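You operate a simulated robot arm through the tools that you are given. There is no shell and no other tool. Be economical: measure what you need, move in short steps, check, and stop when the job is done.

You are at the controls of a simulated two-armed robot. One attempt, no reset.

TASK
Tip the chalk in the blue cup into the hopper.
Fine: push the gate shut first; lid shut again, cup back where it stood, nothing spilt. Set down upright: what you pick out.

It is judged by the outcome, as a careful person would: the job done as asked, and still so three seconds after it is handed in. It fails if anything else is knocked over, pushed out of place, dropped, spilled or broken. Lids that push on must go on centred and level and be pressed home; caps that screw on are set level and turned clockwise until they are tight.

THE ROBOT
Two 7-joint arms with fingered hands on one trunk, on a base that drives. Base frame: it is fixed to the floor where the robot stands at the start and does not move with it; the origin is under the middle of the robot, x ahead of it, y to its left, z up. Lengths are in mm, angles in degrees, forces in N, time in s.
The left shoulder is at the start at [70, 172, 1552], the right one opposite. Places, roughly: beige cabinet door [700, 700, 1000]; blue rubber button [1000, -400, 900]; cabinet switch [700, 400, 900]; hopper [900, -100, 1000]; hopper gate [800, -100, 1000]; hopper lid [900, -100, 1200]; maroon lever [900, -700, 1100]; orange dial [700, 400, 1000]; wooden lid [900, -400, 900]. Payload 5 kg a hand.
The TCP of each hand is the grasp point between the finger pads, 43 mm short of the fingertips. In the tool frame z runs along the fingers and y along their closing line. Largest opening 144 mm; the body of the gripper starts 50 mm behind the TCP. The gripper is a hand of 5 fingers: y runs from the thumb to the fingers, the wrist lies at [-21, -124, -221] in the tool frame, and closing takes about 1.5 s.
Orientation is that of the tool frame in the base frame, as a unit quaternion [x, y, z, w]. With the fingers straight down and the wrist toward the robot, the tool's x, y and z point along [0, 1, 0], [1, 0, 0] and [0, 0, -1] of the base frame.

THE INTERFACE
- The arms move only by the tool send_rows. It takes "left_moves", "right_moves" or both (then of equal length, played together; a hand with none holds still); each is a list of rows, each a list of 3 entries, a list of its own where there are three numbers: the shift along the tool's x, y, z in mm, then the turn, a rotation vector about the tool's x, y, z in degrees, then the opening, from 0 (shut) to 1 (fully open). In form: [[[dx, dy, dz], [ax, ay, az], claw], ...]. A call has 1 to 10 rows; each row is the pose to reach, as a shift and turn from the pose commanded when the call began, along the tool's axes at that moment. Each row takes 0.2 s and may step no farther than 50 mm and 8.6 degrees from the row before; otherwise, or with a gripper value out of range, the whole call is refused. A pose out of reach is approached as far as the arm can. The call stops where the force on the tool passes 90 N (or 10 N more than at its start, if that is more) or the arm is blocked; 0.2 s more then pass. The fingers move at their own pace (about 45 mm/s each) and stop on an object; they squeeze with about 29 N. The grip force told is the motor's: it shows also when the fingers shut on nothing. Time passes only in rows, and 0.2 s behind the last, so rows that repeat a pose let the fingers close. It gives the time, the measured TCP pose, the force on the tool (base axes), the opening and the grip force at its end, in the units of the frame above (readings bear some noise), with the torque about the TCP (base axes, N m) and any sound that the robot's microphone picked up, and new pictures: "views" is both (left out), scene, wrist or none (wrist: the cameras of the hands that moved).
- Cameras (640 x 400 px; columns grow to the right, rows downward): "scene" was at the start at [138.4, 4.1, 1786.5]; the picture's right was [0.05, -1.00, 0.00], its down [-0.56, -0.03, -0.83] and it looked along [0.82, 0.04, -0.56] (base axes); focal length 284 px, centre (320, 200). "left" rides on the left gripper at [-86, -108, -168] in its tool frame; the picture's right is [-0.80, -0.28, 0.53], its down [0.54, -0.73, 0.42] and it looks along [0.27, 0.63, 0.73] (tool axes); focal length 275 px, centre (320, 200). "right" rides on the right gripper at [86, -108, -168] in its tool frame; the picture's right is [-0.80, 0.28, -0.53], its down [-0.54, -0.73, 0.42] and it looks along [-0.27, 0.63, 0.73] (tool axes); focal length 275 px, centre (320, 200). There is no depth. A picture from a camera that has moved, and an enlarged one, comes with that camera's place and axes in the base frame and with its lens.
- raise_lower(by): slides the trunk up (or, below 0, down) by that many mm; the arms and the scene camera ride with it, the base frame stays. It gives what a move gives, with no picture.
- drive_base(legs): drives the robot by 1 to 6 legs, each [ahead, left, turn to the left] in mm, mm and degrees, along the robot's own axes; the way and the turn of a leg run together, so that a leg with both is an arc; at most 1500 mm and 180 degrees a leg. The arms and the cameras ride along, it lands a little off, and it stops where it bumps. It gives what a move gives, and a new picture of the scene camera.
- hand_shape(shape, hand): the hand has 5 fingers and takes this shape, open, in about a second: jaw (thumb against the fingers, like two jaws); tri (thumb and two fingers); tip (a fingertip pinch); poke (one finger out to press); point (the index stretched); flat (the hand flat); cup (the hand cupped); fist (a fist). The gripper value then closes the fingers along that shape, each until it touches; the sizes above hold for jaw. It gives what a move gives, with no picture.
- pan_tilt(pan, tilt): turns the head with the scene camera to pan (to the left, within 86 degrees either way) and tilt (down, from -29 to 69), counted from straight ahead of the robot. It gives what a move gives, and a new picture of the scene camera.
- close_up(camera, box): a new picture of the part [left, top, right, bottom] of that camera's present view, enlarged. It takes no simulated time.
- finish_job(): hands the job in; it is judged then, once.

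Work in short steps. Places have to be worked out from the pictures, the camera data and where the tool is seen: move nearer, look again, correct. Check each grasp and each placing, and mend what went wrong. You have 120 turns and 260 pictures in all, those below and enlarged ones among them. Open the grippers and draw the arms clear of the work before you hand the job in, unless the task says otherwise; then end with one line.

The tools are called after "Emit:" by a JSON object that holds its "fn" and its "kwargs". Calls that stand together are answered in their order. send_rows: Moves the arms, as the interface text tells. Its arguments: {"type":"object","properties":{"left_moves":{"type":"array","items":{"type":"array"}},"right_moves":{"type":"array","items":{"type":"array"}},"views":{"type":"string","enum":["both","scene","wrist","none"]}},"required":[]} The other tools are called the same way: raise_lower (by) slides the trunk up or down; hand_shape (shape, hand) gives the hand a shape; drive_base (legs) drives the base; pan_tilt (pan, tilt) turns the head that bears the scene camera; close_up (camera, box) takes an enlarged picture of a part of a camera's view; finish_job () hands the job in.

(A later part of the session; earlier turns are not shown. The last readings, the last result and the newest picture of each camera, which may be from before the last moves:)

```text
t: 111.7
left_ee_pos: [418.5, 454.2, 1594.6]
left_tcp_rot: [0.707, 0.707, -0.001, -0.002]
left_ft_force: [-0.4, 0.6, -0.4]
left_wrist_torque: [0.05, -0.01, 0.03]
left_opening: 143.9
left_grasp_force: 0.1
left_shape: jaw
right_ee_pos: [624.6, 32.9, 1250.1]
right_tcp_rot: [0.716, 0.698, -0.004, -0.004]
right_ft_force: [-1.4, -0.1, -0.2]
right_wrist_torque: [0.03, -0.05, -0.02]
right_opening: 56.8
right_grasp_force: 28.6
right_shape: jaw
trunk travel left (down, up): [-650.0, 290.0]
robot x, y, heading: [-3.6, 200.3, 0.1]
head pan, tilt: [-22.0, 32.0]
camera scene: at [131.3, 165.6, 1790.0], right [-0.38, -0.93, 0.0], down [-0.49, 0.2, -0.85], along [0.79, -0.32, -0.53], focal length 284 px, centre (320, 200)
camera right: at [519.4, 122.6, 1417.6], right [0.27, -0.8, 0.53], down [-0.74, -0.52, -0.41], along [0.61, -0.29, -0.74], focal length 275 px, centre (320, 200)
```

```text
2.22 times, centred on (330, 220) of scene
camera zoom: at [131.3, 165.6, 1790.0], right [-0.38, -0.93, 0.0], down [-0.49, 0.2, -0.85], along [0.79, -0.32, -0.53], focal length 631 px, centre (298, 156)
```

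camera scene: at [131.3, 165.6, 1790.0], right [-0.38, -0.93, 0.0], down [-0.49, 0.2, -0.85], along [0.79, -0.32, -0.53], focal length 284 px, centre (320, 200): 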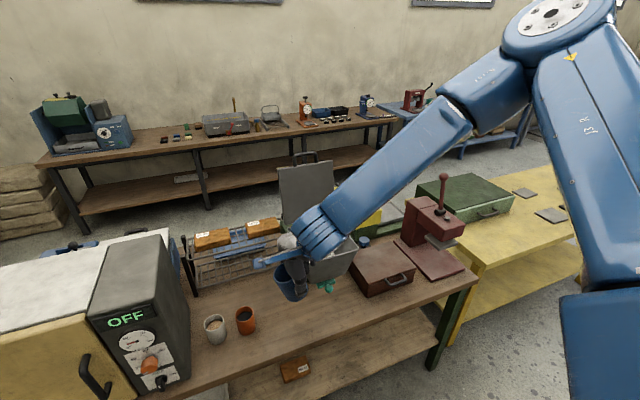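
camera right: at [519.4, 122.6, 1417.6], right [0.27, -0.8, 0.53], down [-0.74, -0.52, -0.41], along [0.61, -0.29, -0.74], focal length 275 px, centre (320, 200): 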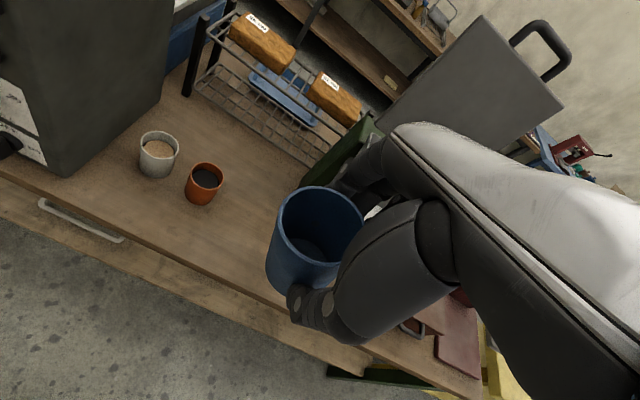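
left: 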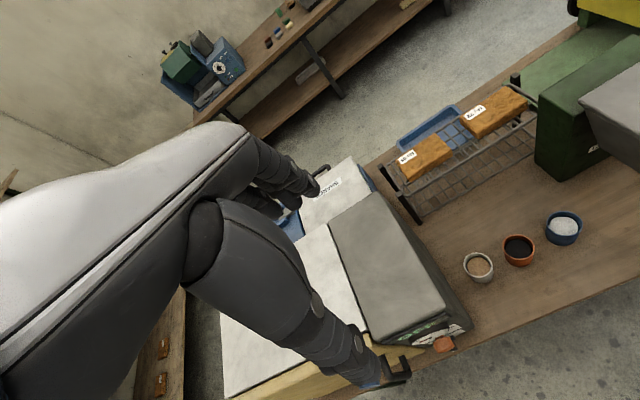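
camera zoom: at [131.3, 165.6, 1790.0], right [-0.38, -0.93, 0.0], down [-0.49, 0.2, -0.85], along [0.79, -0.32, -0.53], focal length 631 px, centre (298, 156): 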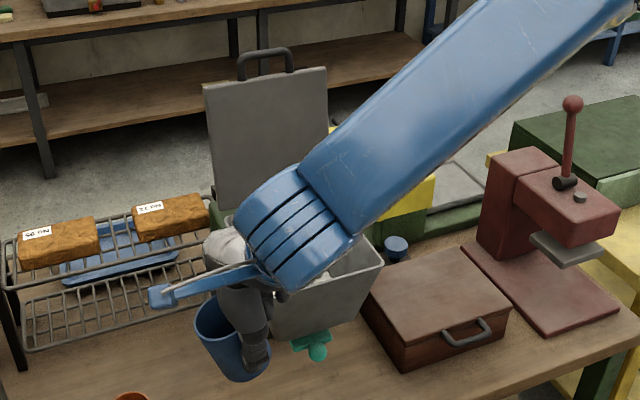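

Cup still held and upright in front of the table. Lower the trunk 300 mm to bring the shoulder to a better height, then extend to the cup's place.

Emit:
{"fn": "raise_lower", "kwargs": {"by": -280}}

Emit:
{"fn": "send_rows", "kwargs": {"right_moves": [[[3, 37, 0], [0, 0, 0], 0], [[7, 75, 0], [0, 0, 0], 0], [[10, 112, 0], [0, 0, 0], 0], [[14, 150, 0], [0, 0, 0], 0], [[18, 187, 0], [0, 0, 0], 0], [[21, 223, 0], [0, 0, 0], 0]]}}

```text
t: 114.5
left_ee_pos: [419.2, 454.8, 1314.7]
left_tcp_rot: [0.707, 0.707, -0.002, -0.001]
left_ft_force: [0.3, -1.0, 1.1]
left_wrist_torque: [0.05, -0.02, -0.01]
left_opening: 143.9
left_grasp_force: 0.0
left_shape: jaw
right_ee_pos: [625.2, 35.1, 970.2]
right_tcp_rot: [0.716, 0.698, -0.003, -0.002]
right_ft_force: [-0.6, 0.4, -0.7]
right_wrist_torque: [-0.01, 0.01, -0.03]
right_opening: 56.7
right_grasp_force: 28.7
right_shape: jaw
trunk travel left (down, up): [-370.0, 570.0]
robot x, y, heading: [-0.4, 196.5, -0.2]
head pan, tilt: [-22.0, 32.0]
```

```text
t: 115.9
left_ee_pos: [417.9, 463.9, 1312.2]
left_tcp_rot: [0.706, 0.708, -0.003, 0.0]
left_ft_force: [0.4, 0.6, -0.2]
left_wrist_torque: [-0.07, 0.01, -0.02]
left_opening: 143.6
left_grasp_force: 0.1
left_shape: jaw
right_ee_pos: [820.8, 31.6, 987.0]
right_tcp_rot: [0.713, 0.702, -0.005, -0.004]
right_ft_force: [-21.3, 39.9, -17.4]
right_wrist_torque: [-2.58, -1.78, -1.02]
right_opening: 56.9
right_grasp_force: 28.9
right_shape: jaw
right hand out of reach, approached as far as the arm can: row 5, 6
trunk travel left (down, up): [-370.0, 570.0]
robot x, y, heading: [-2.8, 200.9, 0.2]
head pan, tilt: [-22.0, 32.0]
camera scene: at [131.1, 175.1, 1509.9], right [-0.37, -0.93, 0.0], down [-0.49, 0.19, -0.85], along [0.79, -0.32, -0.53], focal length 284 px, centre (320, 200)
camera right: at [714.6, 119.5, 1156.3], right [0.28, -0.8, 0.53], down [-0.74, -0.53, -0.41], along [0.61, -0.28, -0.74], focal length 275 px, centre (320, 200)
```

scene: 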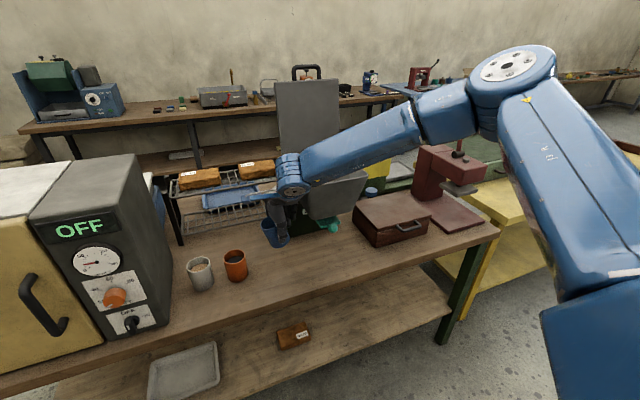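
right: 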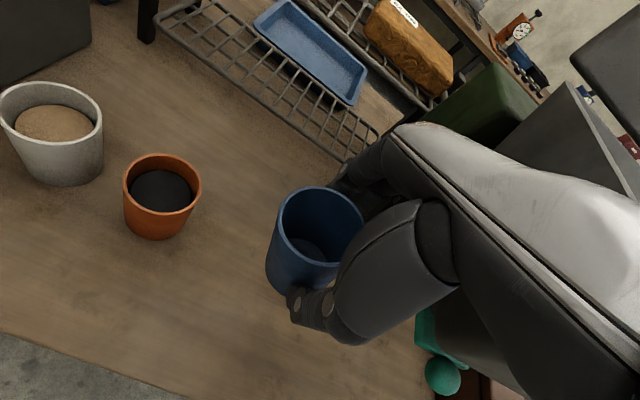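

The hand drifted right (reach limit) and touches the hopper's left wall. Retreat toward the robot, then drive the base a bit forward and left.

Emit:
{"fn": "send_rows", "kwargs": {"right_moves": [[[15, -10, 0], [0, 0, 0], 0], [[30, -40, 0], [0, 0, 0], 0], [[35, -80, 0], [0, 0, 0], 0], [[35, -120, 0], [0, 0, 0], 0], [[35, -160, 0], [0, 0, 0], 0], [[35, -200, 0], [0, 0, 0], 0]], "views": "none"}}

Emit:
{"fn": "drive_base", "kwargs": {"legs": [[110, 60, 0]]}}

```text
t: 117.3
left_ee_pos: [416.7, 455.3, 1314.7]
left_tcp_rot: [0.708, 0.707, -0.001, -0.001]
left_ft_force: [-0.2, -0.1, -0.4]
left_wrist_torque: [0.02, 0.02, 0.01]
left_opening: 143.8
left_grasp_force: 0.1
left_shape: jaw
right_ee_pos: [623.1, 59.7, 992.4]
right_tcp_rot: [0.716, 0.698, -0.003, -0.001]
right_ft_force: [0.7, 0.3, -0.6]
right_wrist_torque: [-0.03, 0.04, -0.02]
right_opening: 56.6
right_grasp_force: 29.2
right_shape: jaw
right hand out of reach, approached as far as the arm can: row 1
trunk travel left (down, up): [-370.0, 570.0]
robot x, y, heading: [0.8, 201.2, -0.0]
head pan, tilt: [-22.0, 32.0]
```

```text
t: 118.6
left_ee_pos: [528.0, 514.3, 1315.5]
left_tcp_rot: [0.707, 0.707, -0.001, -0.001]
left_ft_force: [-0.4, -1.0, 0.4]
left_wrist_torque: [-0.02, 0.03, 0.03]
left_opening: 143.9
left_grasp_force: 0.3
left_shape: jaw
right_ee_pos: [733.7, 120.3, 991.6]
right_tcp_rot: [0.716, 0.698, -0.003, -0.003]
right_ft_force: [-0.2, 0.2, -0.8]
right_wrist_torque: [0.01, 0.0, -0.02]
right_opening: 56.6
right_grasp_force: 29.2
right_shape: jaw
trunk travel left (down, up): [-370.0, 570.0]
robot x, y, heading: [109.7, 258.9, -0.2]
head pan, tilt: [-22.0, 32.0]
camera scene: at [241.0, 226.1, 1510.2], right [-0.38, -0.93, 0.0], down [-0.49, 0.2, -0.85], along [0.79, -0.32, -0.53], focal length 284 px, centre (320, 200)
```

scene: 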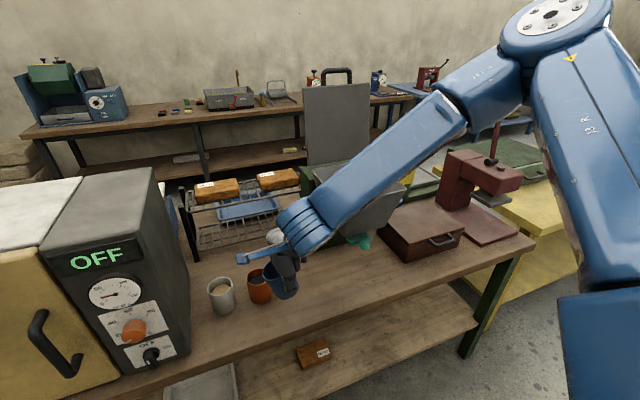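

Base moved. Move the hand to (850, 60, 985) above the original spot.

Emit:
{"fn": "send_rows", "kwargs": {"right_moves": [[[-15, 29, 0], [0, 0, 0], 0], [[-30, 58, 0], [0, 0, 0], 0], [[-45, 87, 0], [0, 0, 0], 0], [[-60, 116, 4], [0, 0, 0], 0]]}}

```text
t: 119.6
left_ee_pos: [528.9, 513.0, 1315.0]
left_tcp_rot: [0.706, 0.708, 0.0, -0.003]
left_ft_force: [1.0, 0.6, -0.2]
left_wrist_torque: [0.0, -0.03, 0.01]
left_opening: 143.7
left_grasp_force: 0.1
left_shape: jaw
right_ee_pos: [849.2, 56.1, 985.4]
right_tcp_rot: [0.716, 0.698, -0.004, -0.003]
right_ft_force: [0.5, -0.3, -1.1]
right_wrist_torque: [0.03, 0.03, -0.01]
right_opening: 56.6
right_grasp_force: 29.7
right_shape: jaw
trunk travel left (down, up): [-370.0, 570.0]
robot x, y, heading: [108.3, 259.6, -0.0]
head pan, tilt: [-22.0, 32.0]
camera scene: at [242.6, 225.4, 1510.0], right [-0.38, -0.93, 0.0], down [-0.49, 0.2, -0.85], along [0.79, -0.32, -0.53], focal length 284 px, centre (320, 200)
camera right: at [743.9, 144.2, 1153.0], right [0.27, -0.8, 0.53], down [-0.74, -0.52, -0.42], along [0.61, -0.28, -0.74], focal length 275 px, centre (320, 200)
```

scene: 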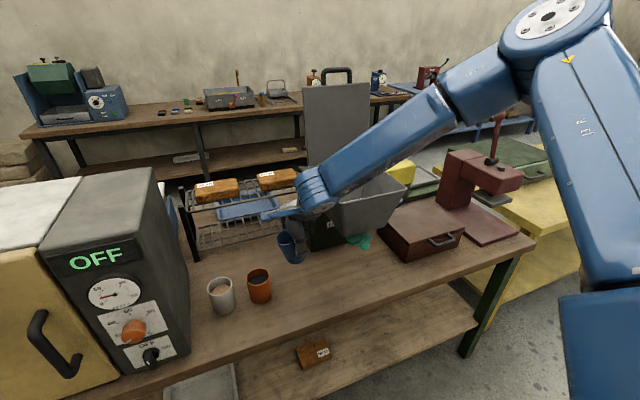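
right: 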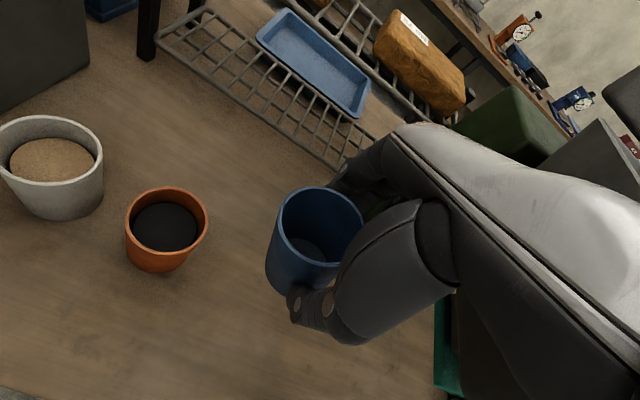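

Over the spot with no contact. Check the cup's tilt and its base height.

Emit:
{"fn": "close_up", "kwargs": {"camera": "scene", "box": [200, 170, 360, 310]}}

Emit:
{"fn": "close_up", "kwargs": {"camera": "right", "box": [100, 150, 420, 350]}}

```text
2.86 times, centred on (280, 240) of scene
camera zoom: at [242.6, 225.4, 1510.0], right [-0.38, -0.93, 0.0], down [-0.49, 0.2, -0.85], along [0.79, -0.32, -0.53], focal length 812 px, centre (434, 86)
```

zoom: 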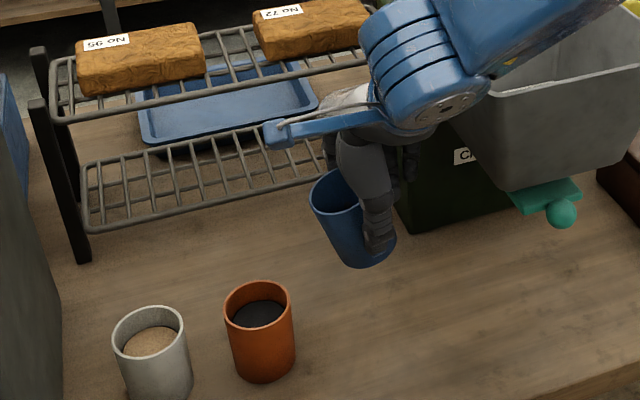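

```text
2.00 times, centred on (260, 250) of right
camera zoom: at [743.9, 144.2, 1153.0], right [0.27, -0.8, 0.53], down [-0.74, -0.52, -0.42], along [0.61, -0.28, -0.74], focal length 551 px, centre (440, 100)
```

zoom: 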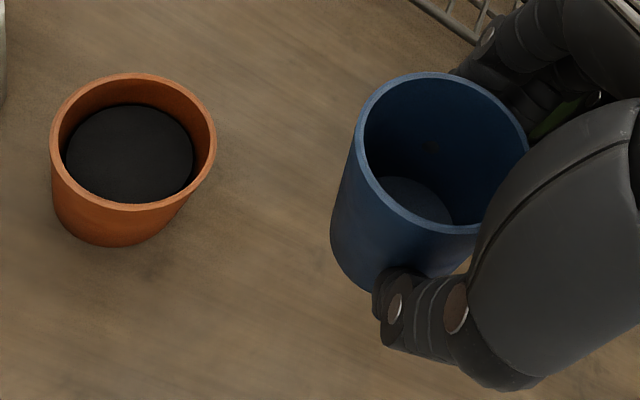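

Cup is empty, but it sits tilted ~19° in the grip (top leaning left). I'll counter-rotate the hand ~10° and descend to just above the table; the rest will settle as it is pressed flat.

Emit:
{"fn": "send_rows", "kwargs": {"right_moves": [[[0, 0, 0], [3, 5.5, 0], 0], [[-3, 2, 0], [6, 11, 0], 0], [[-6, 4, 30], [6, 11, 0], 0], [[-6, 4, 60], [6, 11, 0], 0], [[-6, 4, 88], [6, 11, 0], 0]], "views": "wrist"}}

Emit:
{"fn": "close_up", "kwargs": {"camera": "scene", "box": [200, 190, 360, 310]}}

```text
t: 121.0
left_ee_pos: [514.5, 523.6, 1315.9]
left_tcp_rot: [0.706, 0.708, 0.0, 0.003]
left_ft_force: [-0.4, -2.1, 0.4]
left_wrist_torque: [0.13, -0.05, 0.04]
left_opening: 144.1
left_grasp_force: 0.0
left_shape: jaw
right_ee_pos: [841.4, 75.7, 914.9]
right_tcp_rot: [0.702, 0.704, 0.036, -0.105]
right_ft_force: [-1.0, 0.2, 0.1]
right_wrist_torque: [-0.04, 0.01, 0.03]
right_opening: 56.3
right_grasp_force: 29.1
right_shape: jaw
trunk travel left (down, up): [-370.0, 570.0]
robot x, y, heading: [105.7, 260.9, 0.3]
head pan, tilt: [-22.0, 32.0]
stopped in row 5 (right hand): the arm was blocked; the commanded pose is now the measured one
camera right: at [750.1, 125.4, 1104.5], right [0.33, -0.88, 0.34], down [-0.77, -0.46, -0.45], along [0.55, -0.11, -0.83], focal length 275 px, centre (320, 200)
```

right: 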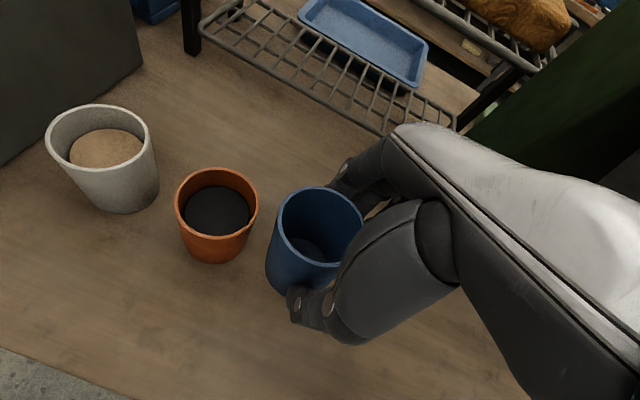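

```text
3.33 times, centred on (280, 250) of scene
camera zoom: at [227.8, 234.1, 1510.8], right [-0.37, -0.93, 0.0], down [-0.49, 0.19, -0.85], along [0.79, -0.32, -0.52], focal length 947 px, centre (453, 33)
```

zoom: 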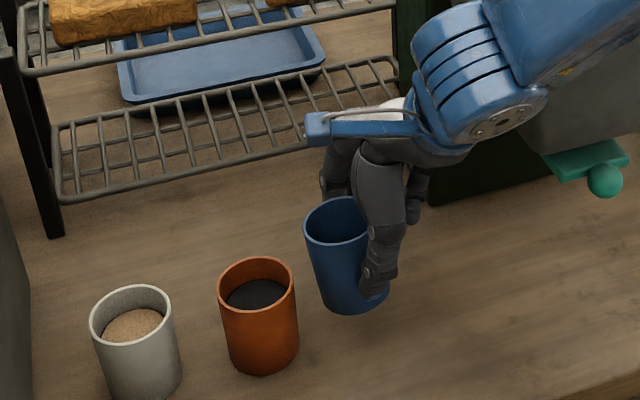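

The forearm (elbow out to the right) is fouling the hopper side. Retreat up and back, then drive the base further left so the forearm comes in from the left.

Emit:
{"fn": "send_rows", "kwargs": {"right_moves": [[[12, -10, -40], [0, 0, 0], 0], [[18, -50, -55], [0, 0, 0], 0], [[24, -98, -58], [0, 0, 0], 0], [[30, -147, -61], [0, 0, 0], 0]], "views": "none"}}

Emit:
{"fn": "drive_base", "kwargs": {"legs": [[0, 160, 0]]}}

```text
t: 122.0
left_ee_pos: [526.9, 515.4, 1316.3]
left_tcp_rot: [0.707, 0.707, -0.001, -0.002]
left_ft_force: [-0.3, -0.4, 0.5]
left_wrist_torque: [0.06, -0.01, 0.03]
left_opening: 144.1
left_grasp_force: 0.1
left_shape: jaw
right_ee_pos: [713.5, 78.8, 985.7]
right_tcp_rot: [0.707, 0.698, 0.033, -0.106]
right_ft_force: [-0.9, -1.1, -0.6]
right_wrist_torque: [0.01, -0.01, -0.01]
right_opening: 56.7
right_grasp_force: 28.9
right_shape: jaw
trunk travel left (down, up): [-370.0, 570.0]
robot x, y, heading: [111.1, 261.4, 0.2]
head pan, tilt: [-22.0, 32.0]
```

```text
t: 123.4
left_ee_pos: [527.4, 674.0, 1314.2]
left_tcp_rot: [0.707, 0.707, -0.001, -0.002]
left_ft_force: [0.2, -1.0, 0.2]
left_wrist_torque: [0.04, 0.0, -0.01]
left_opening: 143.8
left_grasp_force: 0.0
left_shape: jaw
right_ee_pos: [712.5, 237.6, 984.4]
right_tcp_rot: [0.707, 0.698, 0.032, -0.108]
right_ft_force: [-0.8, -0.6, -0.3]
right_wrist_torque: [0.03, 0.0, 0.01]
right_opening: 56.5
right_grasp_force: 28.9
right_shape: jaw
trunk travel left (down, up): [-370.0, 570.0]
robot x, y, heading: [105.7, 419.7, 0.1]
head pan, tilt: [-22.0, 32.0]
camera scene: at [240.7, 385.5, 1510.0], right [-0.37, -0.93, 0.0], down [-0.49, 0.2, -0.85], along [0.79, -0.32, -0.53], focal length 284 px, centre (320, 200)
```

scene: 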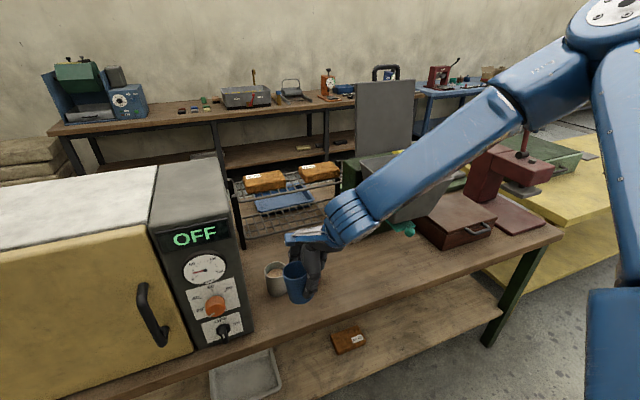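

Forearm now comes from further left. Raise 25 mm and carry over to (853, 50, 1005).

Emit:
{"fn": "send_rows", "kwargs": {"right_moves": [[[5, -2, -24], [0, 0, 0], 0], [[-32, 26, -33], [0, 0, 0], 0], [[-69, 54, -42], [0, 0, 0], 0], [[-106, 82, -51], [0, 0, 0], 0], [[-143, 110, -60], [0, 0, 0], 0], [[-180, 136, -70], [0, 0, 0], 0]]}}

Emit:
{"fn": "close_up", "kwargs": {"camera": "scene", "box": [260, 190, 420, 310]}}

```text
t: 124.8
left_ee_pos: [524.9, 680.1, 1314.2]
left_tcp_rot: [0.705, 0.709, -0.001, 0.0]
left_ft_force: [-0.5, 0.7, 0.3]
left_wrist_torque: [-0.05, -0.1, 0.0]
left_opening: 143.9
left_grasp_force: 0.1
left_shape: jaw
right_ee_pos: [850.5, 56.4, 1003.8]
right_tcp_rot: [0.706, 0.699, 0.03, -0.11]
right_ft_force: [-3.1, 22.9, -19.1]
right_wrist_torque: [-1.52, -1.13, -1.19]
right_opening: 56.4
right_grasp_force: 29.4
right_shape: jaw
trunk travel left (down, up): [-370.0, 570.0]
robot x, y, heading: [107.7, 421.8, 0.3]
head pan, tilt: [-22.0, 32.0]
camera scene: at [239.5, 391.5, 1510.0], right [-0.37, -0.93, 0.0], down [-0.49, 0.19, -0.85], along [0.79, -0.32, -0.53], focal length 284 px, centre (320, 200)
camera right: at [761.5, 105.8, 1194.8], right [0.32, -0.89, 0.33], down [-0.78, -0.45, -0.44], along [0.54, -0.12, -0.84], focal length 275 px, centre (320, 200)
```

scene: 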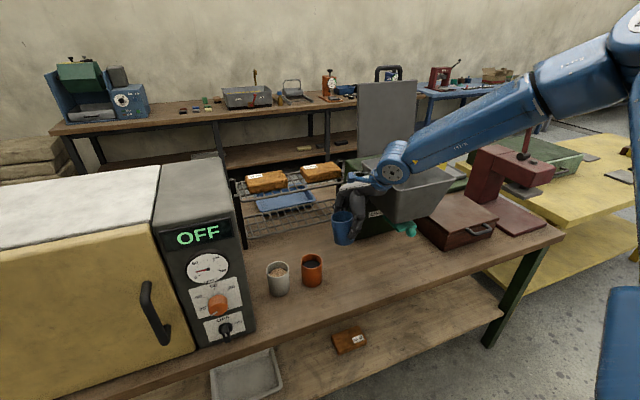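
right: 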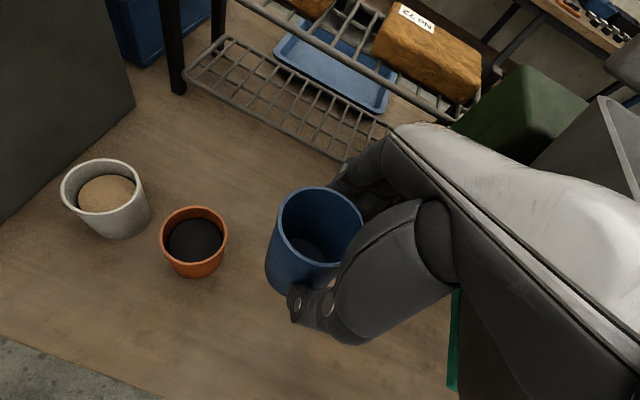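

```text
3.33 times, centred on (340, 250) of scene
camera zoom: at [239.5, 391.5, 1510.0], right [-0.37, -0.93, 0.0], down [-0.49, 0.19, -0.85], along [0.79, -0.32, -0.53], focal length 947 px, centre (253, 33)
```

zoom: 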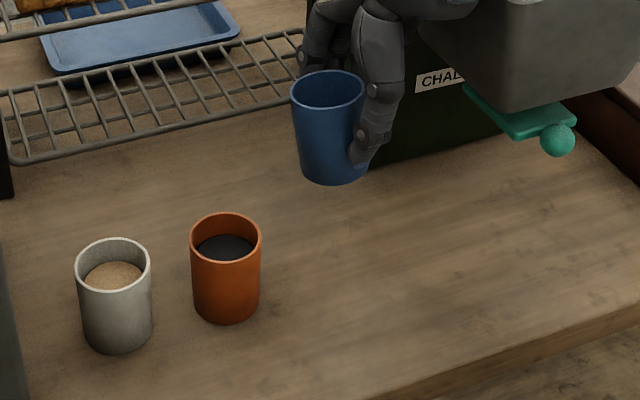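

The elbow is swung far right, so the forearm crosses the hopper. I'll back off and yaw the hand ~30° clockwise (wrist toward the left) so wrist and forearm clear the hopper corner.

Emit:
{"fn": "send_rows", "kwargs": {"right_moves": [[[20, -20, 0], [0, 0, 0], 0], [[40, -50, 0], [0, 0, 0], 0], [[40, -60, 0], [-1.5, 0.8, 7.3], 0], [[40, -60, 0], [-3, 1.5, 14.5], 0], [[40, -60, 0], [-4.5, 2.3, 21.8], 0], [[40, -60, 0], [-6, 3, 29], 0]]}}

```text
t: 126.2
left_ee_pos: [527.0, 676.7, 1314.0]
left_tcp_rot: [0.707, 0.708, -0.001, -0.002]
left_ft_force: [0.3, 0.0, -0.9]
left_wrist_torque: [-0.01, 0.02, -0.04]
left_opening: 144.1
left_grasp_force: 0.0
left_shape: jaw
right_ee_pos: [792.5, 89.4, 1018.7]
right_tcp_rot: [0.864, 0.491, 0.059, -0.093]
right_ft_force: [0.7, 0.0, -0.7]
right_wrist_torque: [-0.02, 0.0, 0.02]
right_opening: 56.3
right_grasp_force: 29.0
right_shape: jaw
trunk travel left (down, up): [-370.0, 570.0]
robot x, y, heading: [107.0, 423.1, 0.1]
head pan, tilt: [-22.0, 32.0]
camera scene: at [241.0, 387.8, 1510.1], right [-0.37, -0.93, 0.0], down [-0.49, 0.2, -0.85], along [0.79, -0.32, -0.53], focal length 284 px, centre (320, 200)
camera right: at [740.7, 177.2, 1208.7], right [-0.17, -0.93, 0.34], down [-0.9, 0.0, -0.44], along [0.41, -0.38, -0.83], focal length 275 px, centre (320, 200)
```

scene: 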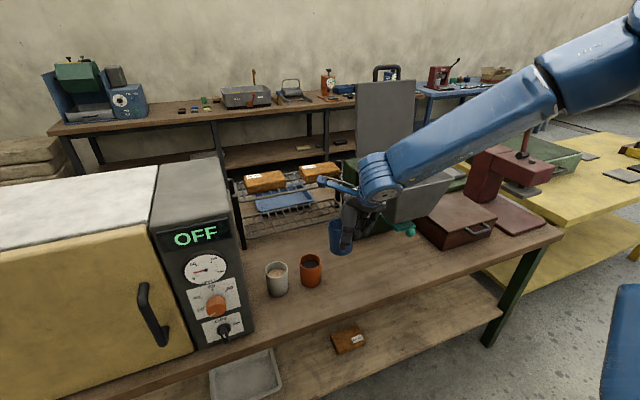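
right: 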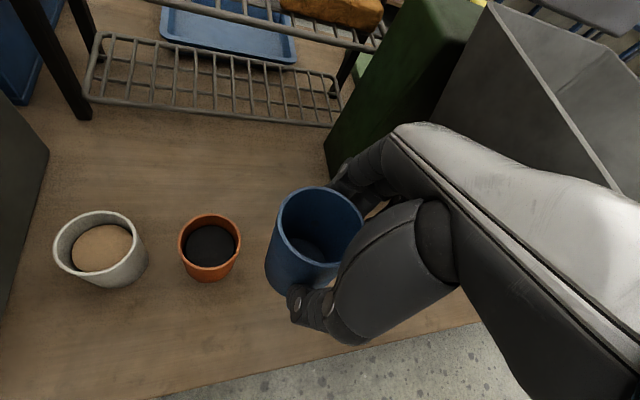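

No contact now. Close-up to determine where the cup sits relative to the TCP.

Emit:
{"fn": "close_up", "kwargs": {"camera": "scene", "box": [270, 190, 400, 290]}}

Emit:
{"fn": "close_up", "kwargs": {"camera": "right", "box": [150, 150, 410, 330]}}

```text
4.00 times, centred on (335, 240) of scene
camera zoom: at [241.0, 387.8, 1510.1], right [-0.37, -0.93, 0.0], down [-0.49, 0.2, -0.85], along [0.79, -0.32, -0.53], focal length 1136 px, centre (260, 40)
```

zoom: 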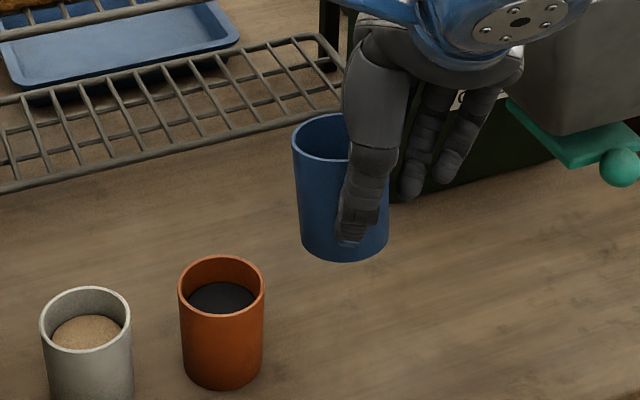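

```text
2.22 times, centred on (280, 240) of right
camera zoom: at [740.7, 177.2, 1208.7], right [-0.17, -0.93, 0.34], down [-0.9, 0.0, -0.44], along [0.41, -0.38, -0.83], focal length 612 px, centre (409, 111)
```

zoom: 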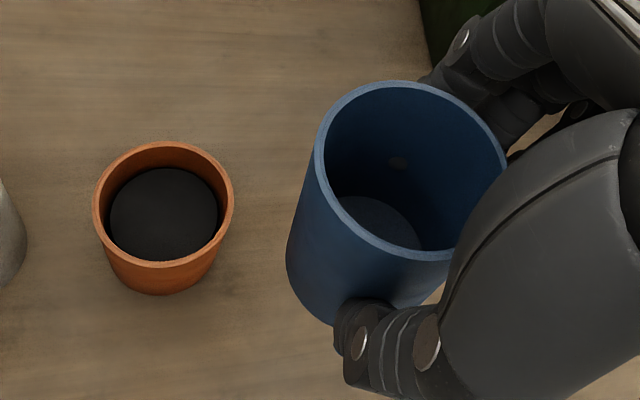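

Cup base centre is about (+16, -2, -85) from the TCP with a residual tilt ~8°. Target TCP ≈ (834, 60); move there and down to z≈930.

Emit:
{"fn": "send_rows", "kwargs": {"right_moves": [[[-1, 25, -3], [0, 0, 0], 0], [[-3, 50, -6], [0, 0, 0], 0], [[-9, 53, 23], [0, 0, 0], 0], [[-15, 56, 52], [0, 0, 0], 0], [[-20, 59, 81], [0, 0, 0], 0]]}}

Emit:
{"fn": "close_up", "kwargs": {"camera": "scene", "box": [270, 190, 400, 290]}}

```text
t: 127.4
left_ee_pos: [528.3, 675.3, 1315.0]
left_tcp_rot: [0.706, 0.708, -0.002, -0.002]
left_ft_force: [0.5, 0.4, 0.5]
left_wrist_torque: [0.01, 0.05, 0.01]
left_opening: 143.8
left_grasp_force: 0.1
left_shape: jaw
right_ee_pos: [834.5, 58.1, 927.6]
right_tcp_rot: [0.864, 0.492, 0.058, -0.095]
right_ft_force: [0.6, 0.2, -1.3]
right_wrist_torque: [-0.02, 0.07, 0.0]
right_opening: 56.5
right_grasp_force: 29.5
right_shape: jaw
trunk travel left (down, up): [-370.0, 570.0]
robot x, y, heading: [107.2, 419.1, 0.0]
head pan, tilt: [-22.0, 32.0]
camera scene: at [241.8, 386.8, 1510.0], right [-0.37, -0.93, 0.0], down [-0.49, 0.2, -0.85], along [0.79, -0.32, -0.53], focal length 284 px, centre (320, 200)
camera right: at [782.5, 147.1, 1119.1], right [-0.16, -0.93, 0.34], down [-0.9, 0.0, -0.44], along [0.41, -0.38, -0.83], focal length 275 px, centre (320, 200)
```

scene: 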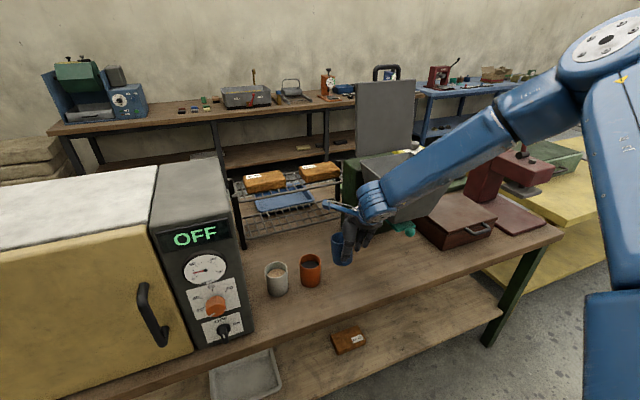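
right: 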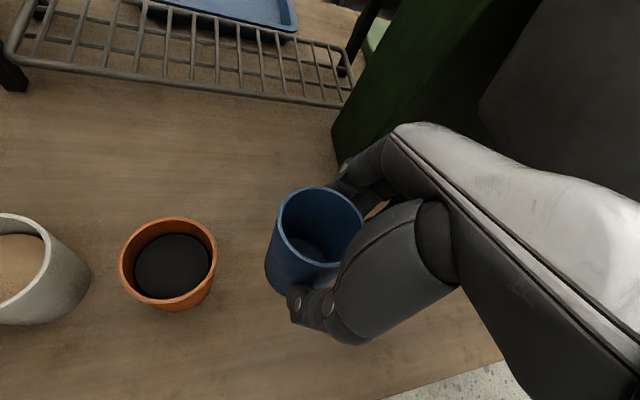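

```text
4.00 times, centred on (335, 240) of scene
camera zoom: at [241.8, 386.8, 1510.0], right [-0.37, -0.93, 0.0], down [-0.49, 0.2, -0.85], along [0.79, -0.32, -0.53], focal length 1136 px, centre (260, 40)
```

zoom: 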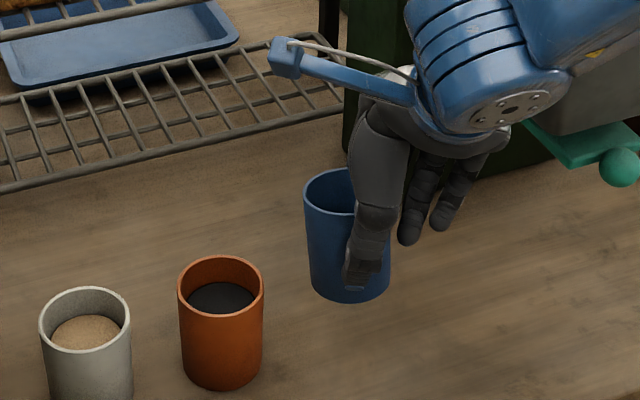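

Still clear. Descend 30 mm then in 6 mm steps, watching for contact.

Emit:
{"fn": "send_rows", "kwargs": {"right_moves": [[[-3, 1.5, 15], [0, 0, 0], 0], [[-6, 3, 29], [0, 0, 0], 0], [[-7, 4, 35], [0, 0, 0], 0], [[-8, 4.3, 41], [0, 0, 0], 0]], "views": "none"}}

Emit:
{"fn": "close_up", "kwargs": {"camera": "scene", "box": [270, 190, 400, 290]}}

```text
t: 128.4
left_ee_pos: [527.7, 675.2, 1314.5]
left_tcp_rot: [0.707, 0.708, -0.001, -0.002]
left_ft_force: [0.6, 0.1, 0.1]
left_wrist_torque: [-0.01, 0.06, 0.0]
left_opening: 144.0
left_grasp_force: 0.1
left_shape: jaw
right_ee_pos: [833.9, 59.3, 886.8]
right_tcp_rot: [0.863, 0.492, 0.059, -0.094]
right_ft_force: [-1.1, 0.6, -1.9]
right_wrist_torque: [-0.01, 0.01, -0.03]
right_opening: 56.4
right_grasp_force: 29.1
right_shape: jaw
trunk travel left (down, up): [-370.0, 570.0]
robot x, y, heading: [109.5, 420.8, -0.0]
head pan, tilt: [-22.0, 32.0]
```

```text
4.00 times, centred on (335, 240) of scene
camera zoom: at [241.3, 387.1, 1510.0], right [-0.37, -0.93, 0.0], down [-0.49, 0.2, -0.85], along [0.79, -0.32, -0.53], focal length 1136 px, centre (260, 40)
```

zoom: 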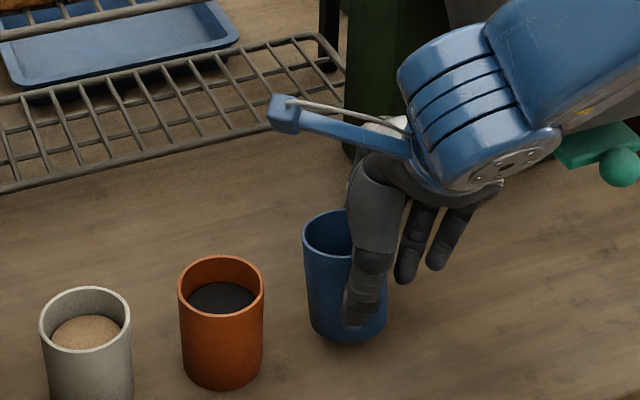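

Base image position already matches the original spot; continue down in 4 mm steps.

Emit:
{"fn": "send_rows", "kwargs": {"right_moves": [[[-0.8, 0.4, 4], [0, 0, 0], 0], [[-1.5, 0.8, 8], [0, 0, 0], 0], [[-2.3, 1.2, 12], [0, 0, 0], 0]], "views": "none"}}

Emit:
{"fn": "close_up", "kwargs": {"camera": "scene", "box": [270, 190, 400, 290]}}

```text
t: 129.2
left_ee_pos: [527.7, 676.0, 1314.2]
left_tcp_rot: [0.706, 0.708, -0.001, -0.001]
left_ft_force: [0.6, -0.3, 0.6]
left_wrist_torque: [-0.05, -0.04, 0.05]
left_opening: 144.0
left_grasp_force: 0.0
left_shape: jaw
right_ee_pos: [832.9, 59.3, 874.1]
right_tcp_rot: [0.863, 0.492, 0.058, -0.094]
right_ft_force: [0.8, 1.0, -0.8]
right_wrist_torque: [0.0, 0.02, -0.03]
right_opening: 56.4
right_grasp_force: 28.9
right_shape: jaw
trunk travel left (down, up): [-370.0, 570.0]
robot x, y, heading: [103.8, 420.4, 0.3]
head pan, tilt: [-22.0, 32.0]
```

```text
4.00 times, centred on (335, 240) of scene
camera zoom: at [240.6, 387.3, 1510.1], right [-0.37, -0.93, 0.0], down [-0.49, 0.2, -0.85], along [0.79, -0.32, -0.53], focal length 1136 px, centre (260, 40)
```

zoom: 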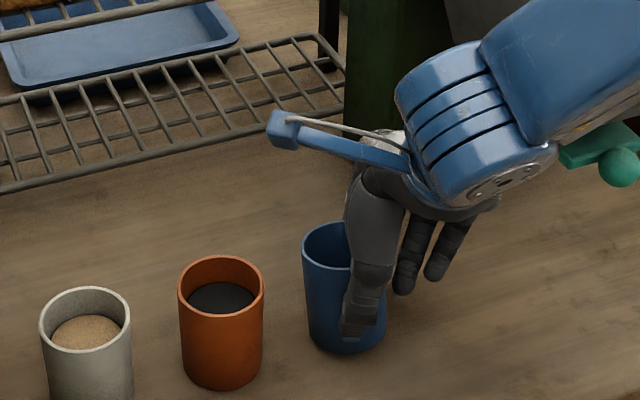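

Base centre is about (848, 63) — within a few mm of the original. Shift 3 mm right and continue down until contact.

Emit:
{"fn": "send_rows", "kwargs": {"right_moves": [[[-3.2, 2.2, 3], [0, 0, 0], 0], [[-4, 2.6, 7], [0, 0, 0], 0], [[-4.8, 3, 11], [0, 0, 0], 0]], "views": "wrist"}}

Emit:
{"fn": "close_up", "kwargs": {"camera": "scene", "box": [270, 190, 400, 290]}}

```text
t: 130.0
left_ee_pos: [524.6, 676.9, 1315.9]
left_tcp_rot: [0.707, 0.707, 0.0, -0.001]
left_ft_force: [0.9, -0.1, 0.3]
left_wrist_torque: [0.03, -0.02, -0.02]
left_opening: 144.1
left_grasp_force: 0.0
left_shape: jaw
right_ee_pos: [833.1, 56.2, 865.1]
right_tcp_rot: [0.863, 0.494, 0.061, -0.092]
right_ft_force: [-4.0, -5.5, 21.9]
right_wrist_torque: [-0.21, -0.5, -0.12]
right_opening: 57.4
right_grasp_force: 29.0
right_shape: jaw
trunk travel left (down, up): [-370.0, 570.0]
robot x, y, heading: [107.8, 424.0, 0.1]
head pan, tilt: [-22.0, 32.0]
camera right: at [780.3, 145.5, 1056.1], right [-0.17, -0.93, 0.34], down [-0.9, 0.0, -0.45], along [0.41, -0.38, -0.83], focal length 275 px, centre (320, 200)
```

right: 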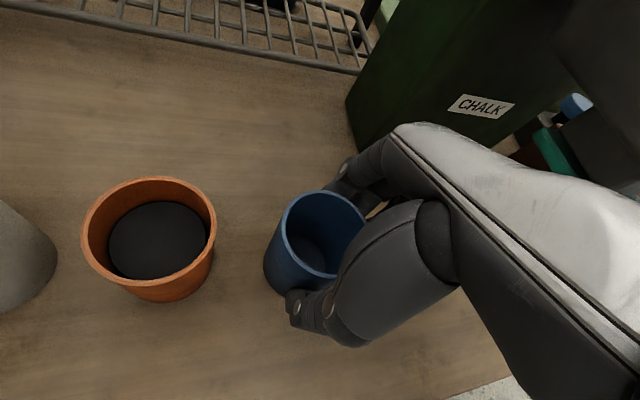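

```text
4.00 times, centred on (335, 240) of scene
camera zoom: at [238.1, 387.9, 1510.7], right [-0.37, -0.93, 0.0], down [-0.49, 0.2, -0.85], along [0.79, -0.32, -0.53], focal length 1136 px, centre (260, 40)
```

zoom: 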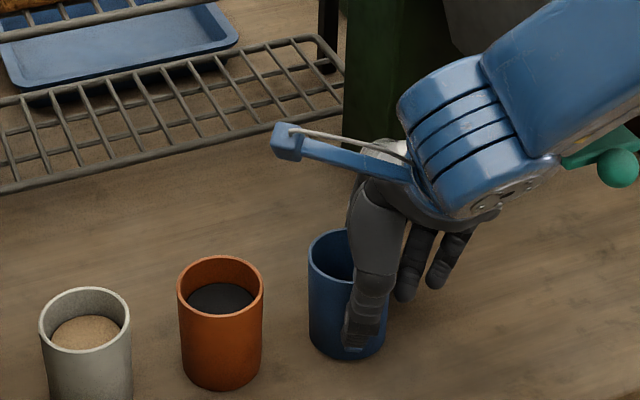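

Contact (22 N) and the cup has squared itself on the table. Open the fingers gently.

Emit:
{"fn": "send_rows", "kwargs": {"right_moves": [[[0, 0, -1], [0, 0, 0], 0.42], [[0, 0, -1], [0, 0, 0], 0.46], [[0, 0, -1], [0, 0, 0], 0.52], [[0, 0, -1], [0, 0, 0], 0.6], [[0, 0, -1], [0, 0, 0], 0.7], [[0, 0, -1], [0, 0, 0], 0.75]], "views": "wrist"}}

Emit:
{"fn": "close_up", "kwargs": {"camera": "scene", "box": [270, 190, 400, 290]}}

```text
t: 131.4
left_ee_pos: [528.0, 676.6, 1314.2]
left_tcp_rot: [0.706, 0.708, -0.001, -0.001]
left_ft_force: [-0.3, 0.1, -0.2]
left_wrist_torque: [0.01, 0.04, 0.02]
left_opening: 143.8
left_grasp_force: 0.0
left_shape: jaw
right_ee_pos: [834.3, 55.4, 864.3]
right_tcp_rot: [0.863, 0.493, 0.058, -0.094]
right_ft_force: [-0.3, 0.1, 0.3]
right_wrist_torque: [-0.02, 0.0, 0.02]
right_opening: 108.0
right_grasp_force: 0.0
right_shape: jaw
trunk travel left (down, up): [-370.0, 570.0]
robot x, y, heading: [107.0, 418.1, -0.1]
head pan, tilt: [-22.0, 32.0]
camera right: at [781.3, 145.0, 1054.5], right [-0.16, -0.93, 0.34], down [-0.9, 0.0, -0.44], along [0.41, -0.38, -0.83], focal length 275 px, centre (320, 200)
```

right: 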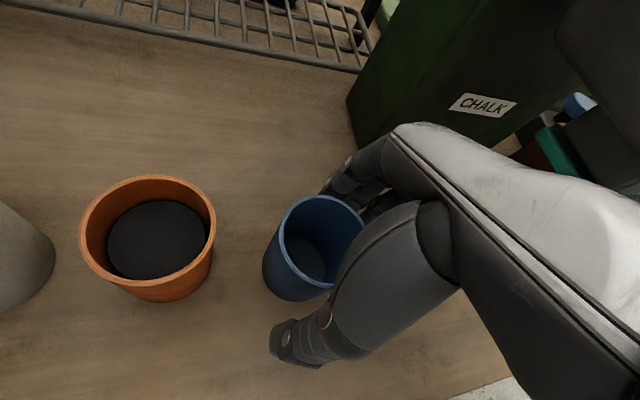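

```text
4.00 times, centred on (335, 240) of scene
camera zoom: at [240.4, 387.4, 1510.1], right [-0.37, -0.93, 0.0], down [-0.49, 0.2, -0.85], along [0.79, -0.32, -0.53], focal length 1136 px, centre (260, 40)
```

zoom: 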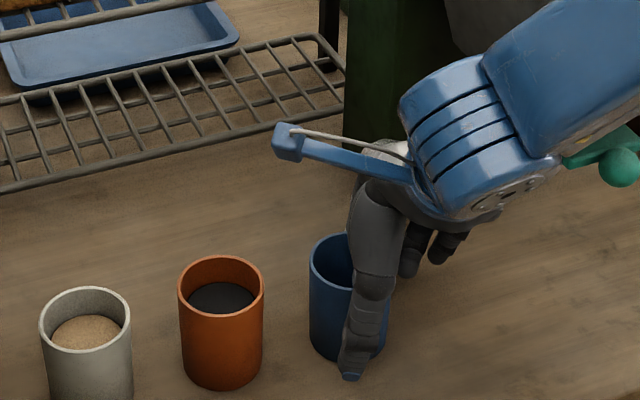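

Cup stands upright on its spot. Open wider and lift straight up.

Emit:
{"fn": "send_rows", "kwargs": {"right_moves": [[[0, 0, 0], [0, 0, 0], 0.9], [[2, -1, -10], [0, 0, 0], 0.9], [[6, -3, -29], [0, 0, 0], 0.9], [[12, -6, -59], [0, 0, 0], 0.9], [[18, -10, -93], [0, 0, 0], 0.9], [[26, -14, -132], [0, 0, 0], 0.9], [[35, -19, -176], [0, 0, 0], 0.9]], "views": "scene"}}

Emit:
{"fn": "close_up", "kwargs": {"camera": "scene", "box": [250, 170, 430, 310]}}

```text
t: 133.0
left_ee_pos: [525.8, 680.9, 1314.3]
left_tcp_rot: [0.706, 0.708, -0.002, 0.0]
left_ft_force: [-0.2, -0.1, -0.2]
left_wrist_torque: [-0.06, 0.01, -0.01]
left_opening: 143.9
left_grasp_force: 0.0
left_shape: jaw
right_ee_pos: [833.6, 61.9, 1045.9]
right_tcp_rot: [0.862, 0.495, 0.057, -0.092]
right_ft_force: [-1.2, 12.2, -4.0]
right_wrist_torque: [-0.46, -0.15, -0.27]
right_opening: 129.5
right_grasp_force: 0.1
right_shape: jaw
trunk travel left (down, up): [-370.0, 570.0]
robot x, y, heading: [111.7, 424.5, 0.1]
head pan, tilt: [-22.0, 32.0]
camera scene: at [240.2, 391.8, 1510.0], right [-0.37, -0.93, 0.0], down [-0.49, 0.2, -0.85], along [0.79, -0.32, -0.53], focal length 284 px, centre (320, 200)
```

scene: 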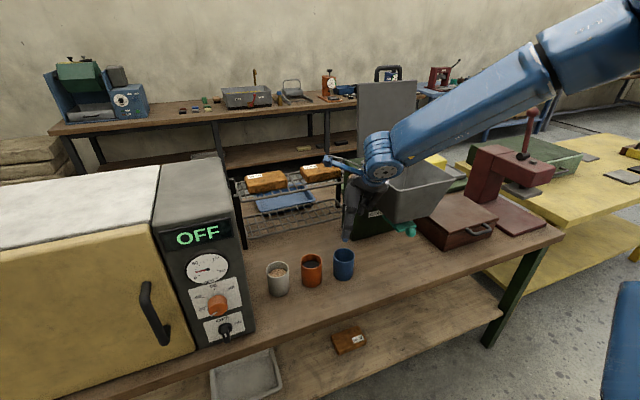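

```text
2.86 times, centred on (340, 240) of scene
camera zoom: at [240.2, 391.8, 1510.0], right [-0.37, -0.93, 0.0], down [-0.49, 0.2, -0.85], along [0.79, -0.32, -0.53], focal length 812 px, centre (263, 86)
```

zoom: 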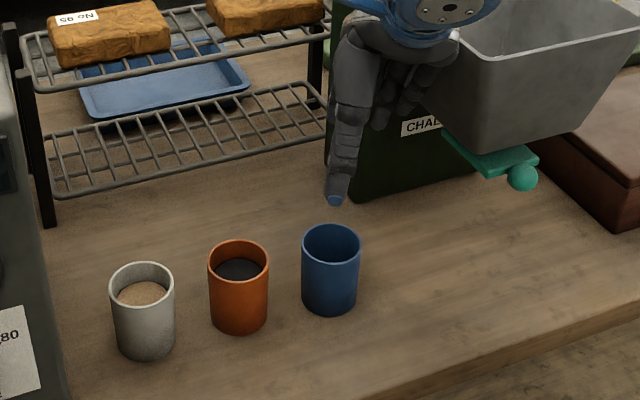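

Cup is upright, but compared with its neighbours it stands ~(-20, +14) mm off its original spot. I'll lower the open hand around it again and nudge it with the thumb along the closing line, which is just that direction.

Emit:
{"fn": "send_rows", "kwargs": {"right_moves": [[[-8, 4, 42], [0, 0, 0], 0.85], [[-16, 9, 84], [0, 0, 0], 0.85], [[-24, 13, 126], [0, 0, 0], 0.85], [[-30, 16, 150], [0, 0, 0], 0.85], [[-35, 19, 174], [0, 0, 0], 0.85], [[-35, 19, 174], [0, 0, 0], 0.75]], "views": "wrist"}}

Emit:
{"fn": "close_up", "kwargs": {"camera": "scene", "box": [250, 170, 430, 310]}}

```text
t: 134.4
left_ee_pos: [526.1, 675.2, 1314.4]
left_tcp_rot: [0.707, 0.708, -0.002, -0.001]
left_ft_force: [-0.2, 0.0, -0.4]
left_wrist_torque: [0.0, -0.03, 0.0]
left_opening: 143.8
left_grasp_force: 0.1
left_shape: jaw
right_ee_pos: [833.0, 55.3, 865.8]
right_tcp_rot: [0.864, 0.492, 0.059, -0.093]
right_ft_force: [-0.5, 0.2, 1.0]
right_wrist_torque: [0.04, -0.02, -0.03]
right_opening: 108.5
right_grasp_force: 0.0
right_shape: jaw
trunk travel left (down, up): [-370.0, 570.0]
robot x, y, heading: [103.7, 420.1, -0.2]
head pan, tilt: [-22.0, 32.0]
camera right: at [780.8, 144.8, 1056.2], right [-0.16, -0.93, 0.34], down [-0.9, 0.0, -0.44], along [0.41, -0.38, -0.83], focal length 275 px, centre (320, 200)
```

right: 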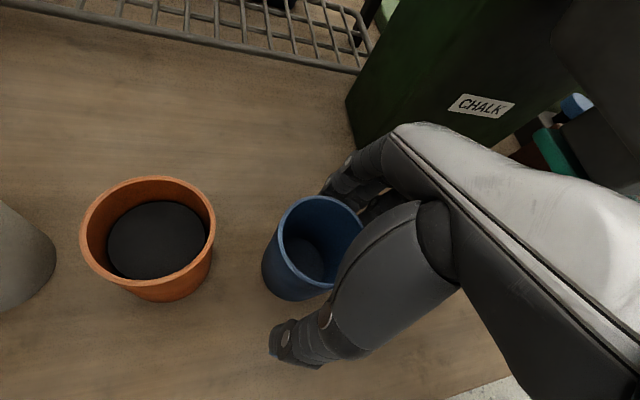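

```text
2.86 times, centred on (340, 240) of scene
camera zoom: at [240.1, 387.5, 1510.2], right [-0.37, -0.93, 0.0], down [-0.49, 0.2, -0.85], along [0.79, -0.32, -0.53], focal length 812 px, centre (263, 86)
```

zoom: 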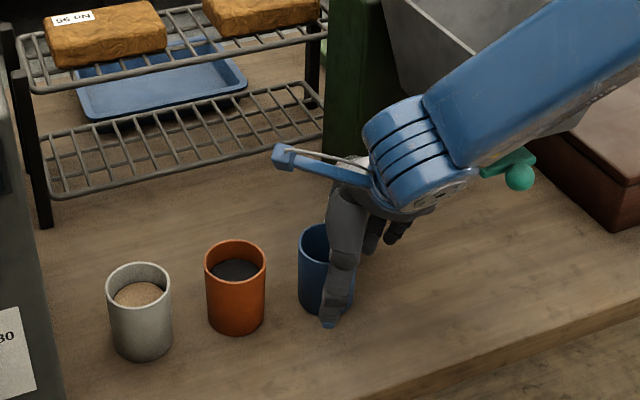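

Straddling the cup. Slide the hand 42 mm along (0.86, -0.5) so the thumb nudges it ~20 mm.

Emit:
{"fn": "send_rows", "kwargs": {"right_moves": [[[0, 10, -1], [0, 0, 0], 0.75], [[0.4, 20, -2], [0, 0, 0], 0.75], [[0.6, 28, -2.8], [0, 0, 0], 0.75], [[0.7, 35, -3.5], [0, 0, 0], 0.75], [[0.8, 41, -4.1], [0, 0, 0], 0.75]], "views": "wrist"}}

Emit:
{"fn": "close_up", "kwargs": {"camera": "scene", "box": [250, 170, 430, 310]}}

```text
t: 135.6
left_ee_pos: [526.9, 676.0, 1315.5]
left_tcp_rot: [0.707, 0.707, -0.002, -0.001]
left_ft_force: [0.8, -0.1, 0.1]
left_wrist_torque: [0.01, 0.0, 0.02]
left_opening: 143.9
left_grasp_force: 0.0
left_shape: jaw
right_ee_pos: [868.7, 35.1, 865.1]
right_tcp_rot: [0.863, 0.493, 0.058, -0.094]
right_ft_force: [0.1, -0.2, -0.5]
right_wrist_torque: [-0.01, 0.01, 0.01]
right_opening: 108.4
right_grasp_force: 0.0
right_shape: jaw
trunk travel left (down, up): [-370.0, 570.0]
robot x, y, heading: [105.2, 419.2, -0.1]
head pan, tilt: [-22.0, 32.0]
camera right: at [817.2, 123.8, 1055.9], right [-0.16, -0.93, 0.34], down [-0.9, 0.0, -0.44], along [0.41, -0.38, -0.83], focal length 275 px, centre (320, 200)
```

right: 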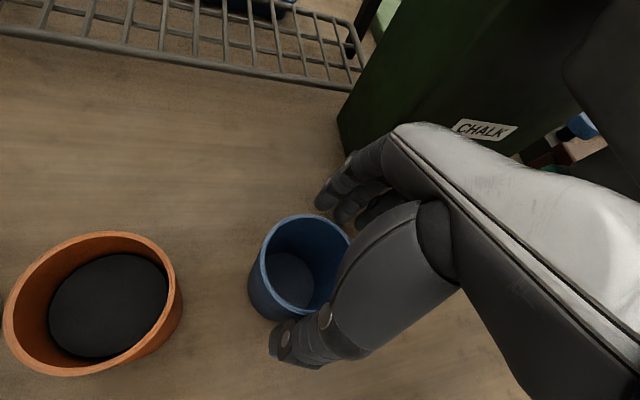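

```text
2.86 times, centred on (340, 240) of scene
camera zoom: at [240.6, 387.4, 1510.1], right [-0.37, -0.93, 0.0], down [-0.49, 0.2, -0.85], along [0.79, -0.32, -0.53], focal length 812 px, centre (263, 86)
```

zoom: 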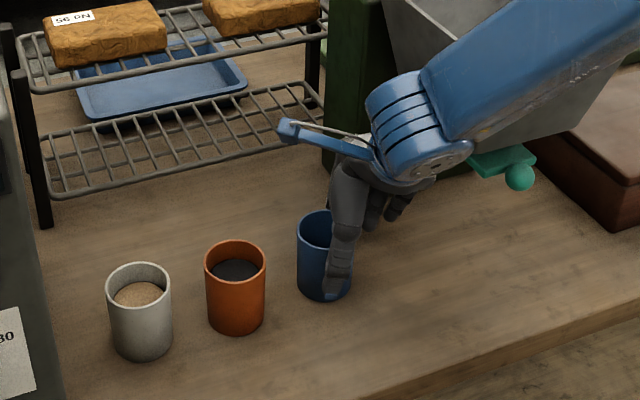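

Now the cup is within ~3 mm of its original place. Ease the thumb off, lift clear, and draw back toward the robot.

Emit:
{"fn": "send_rows", "kwargs": {"right_moves": [[[0, -12, 1], [0, 0, 0], 0.8], [[6, -15, -28], [0, 0, 0], 0.8], [[12, -19, -62], [0, 0, 0], 0.8], [[20, -24, -102], [0, 0, 0], 0.8], [[22, -60, -110], [0, 0, 0], 0.8], [[8, -96, -112], [0, 0, 0], 0.8], [[-10, -130, -114], [0, 0, 0], 0.8], [[-28, -165, -116], [0, 0, 0], 0.8], [[-46, -200, -118], [0, 0, 0], 0.8]], "views": "scene"}}

Emit:
{"fn": "close_up", "kwargs": {"camera": "scene", "box": [250, 130, 470, 310]}}

```text
t: 137.6
left_ee_pos: [524.7, 675.8, 1316.5]
left_tcp_rot: [0.706, 0.708, 0.0, -0.002]
left_ft_force: [-0.7, 0.0, -0.3]
left_wrist_torque: [0.03, 0.0, 0.02]
left_opening: 143.8
left_grasp_force: 0.1
left_shape: jaw
right_ee_pos: [673.1, 70.6, 992.2]
right_tcp_rot: [0.863, 0.493, 0.059, -0.094]
right_ft_force: [-0.2, -0.2, 1.0]
right_wrist_torque: [0.0, -0.06, -0.04]
right_opening: 115.0
right_grasp_force: 0.0
right_shape: jaw
trunk travel left (down, up): [-370.0, 570.0]
robot x, y, heading: [107.1, 421.4, 0.2]
head pan, tilt: [-22.0, 32.0]
camera scene: at [238.6, 386.3, 1510.3], right [-0.37, -0.93, 0.0], down [-0.49, 0.2, -0.85], along [0.79, -0.32, -0.53], focal length 284 px, centre (320, 200)
```

scene: 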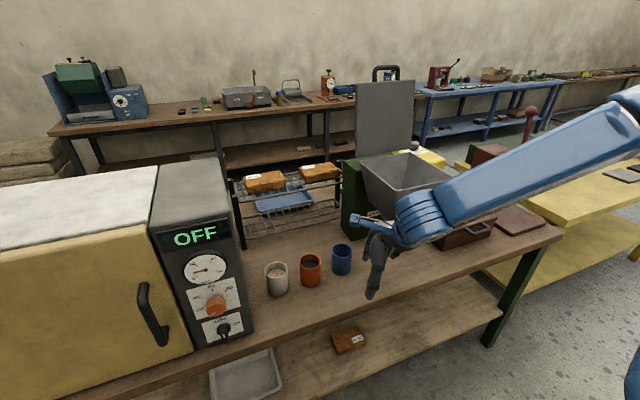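

```text
2.22 times, centred on (360, 220) of scene
camera zoom: at [238.6, 386.3, 1510.3], right [-0.37, -0.93, 0.0], down [-0.49, 0.2, -0.85], along [0.79, -0.32, -0.53], focal length 631 px, centre (231, 156)
```

zoom: 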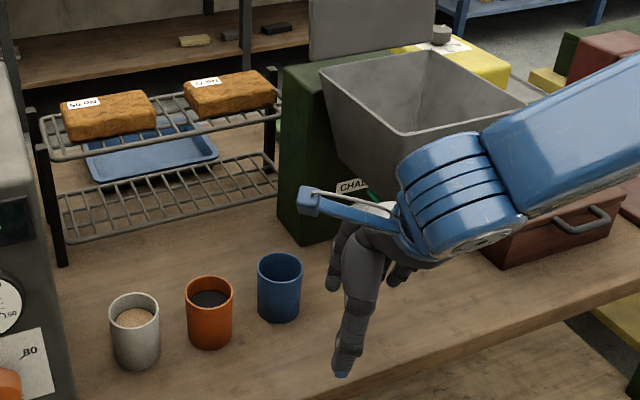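

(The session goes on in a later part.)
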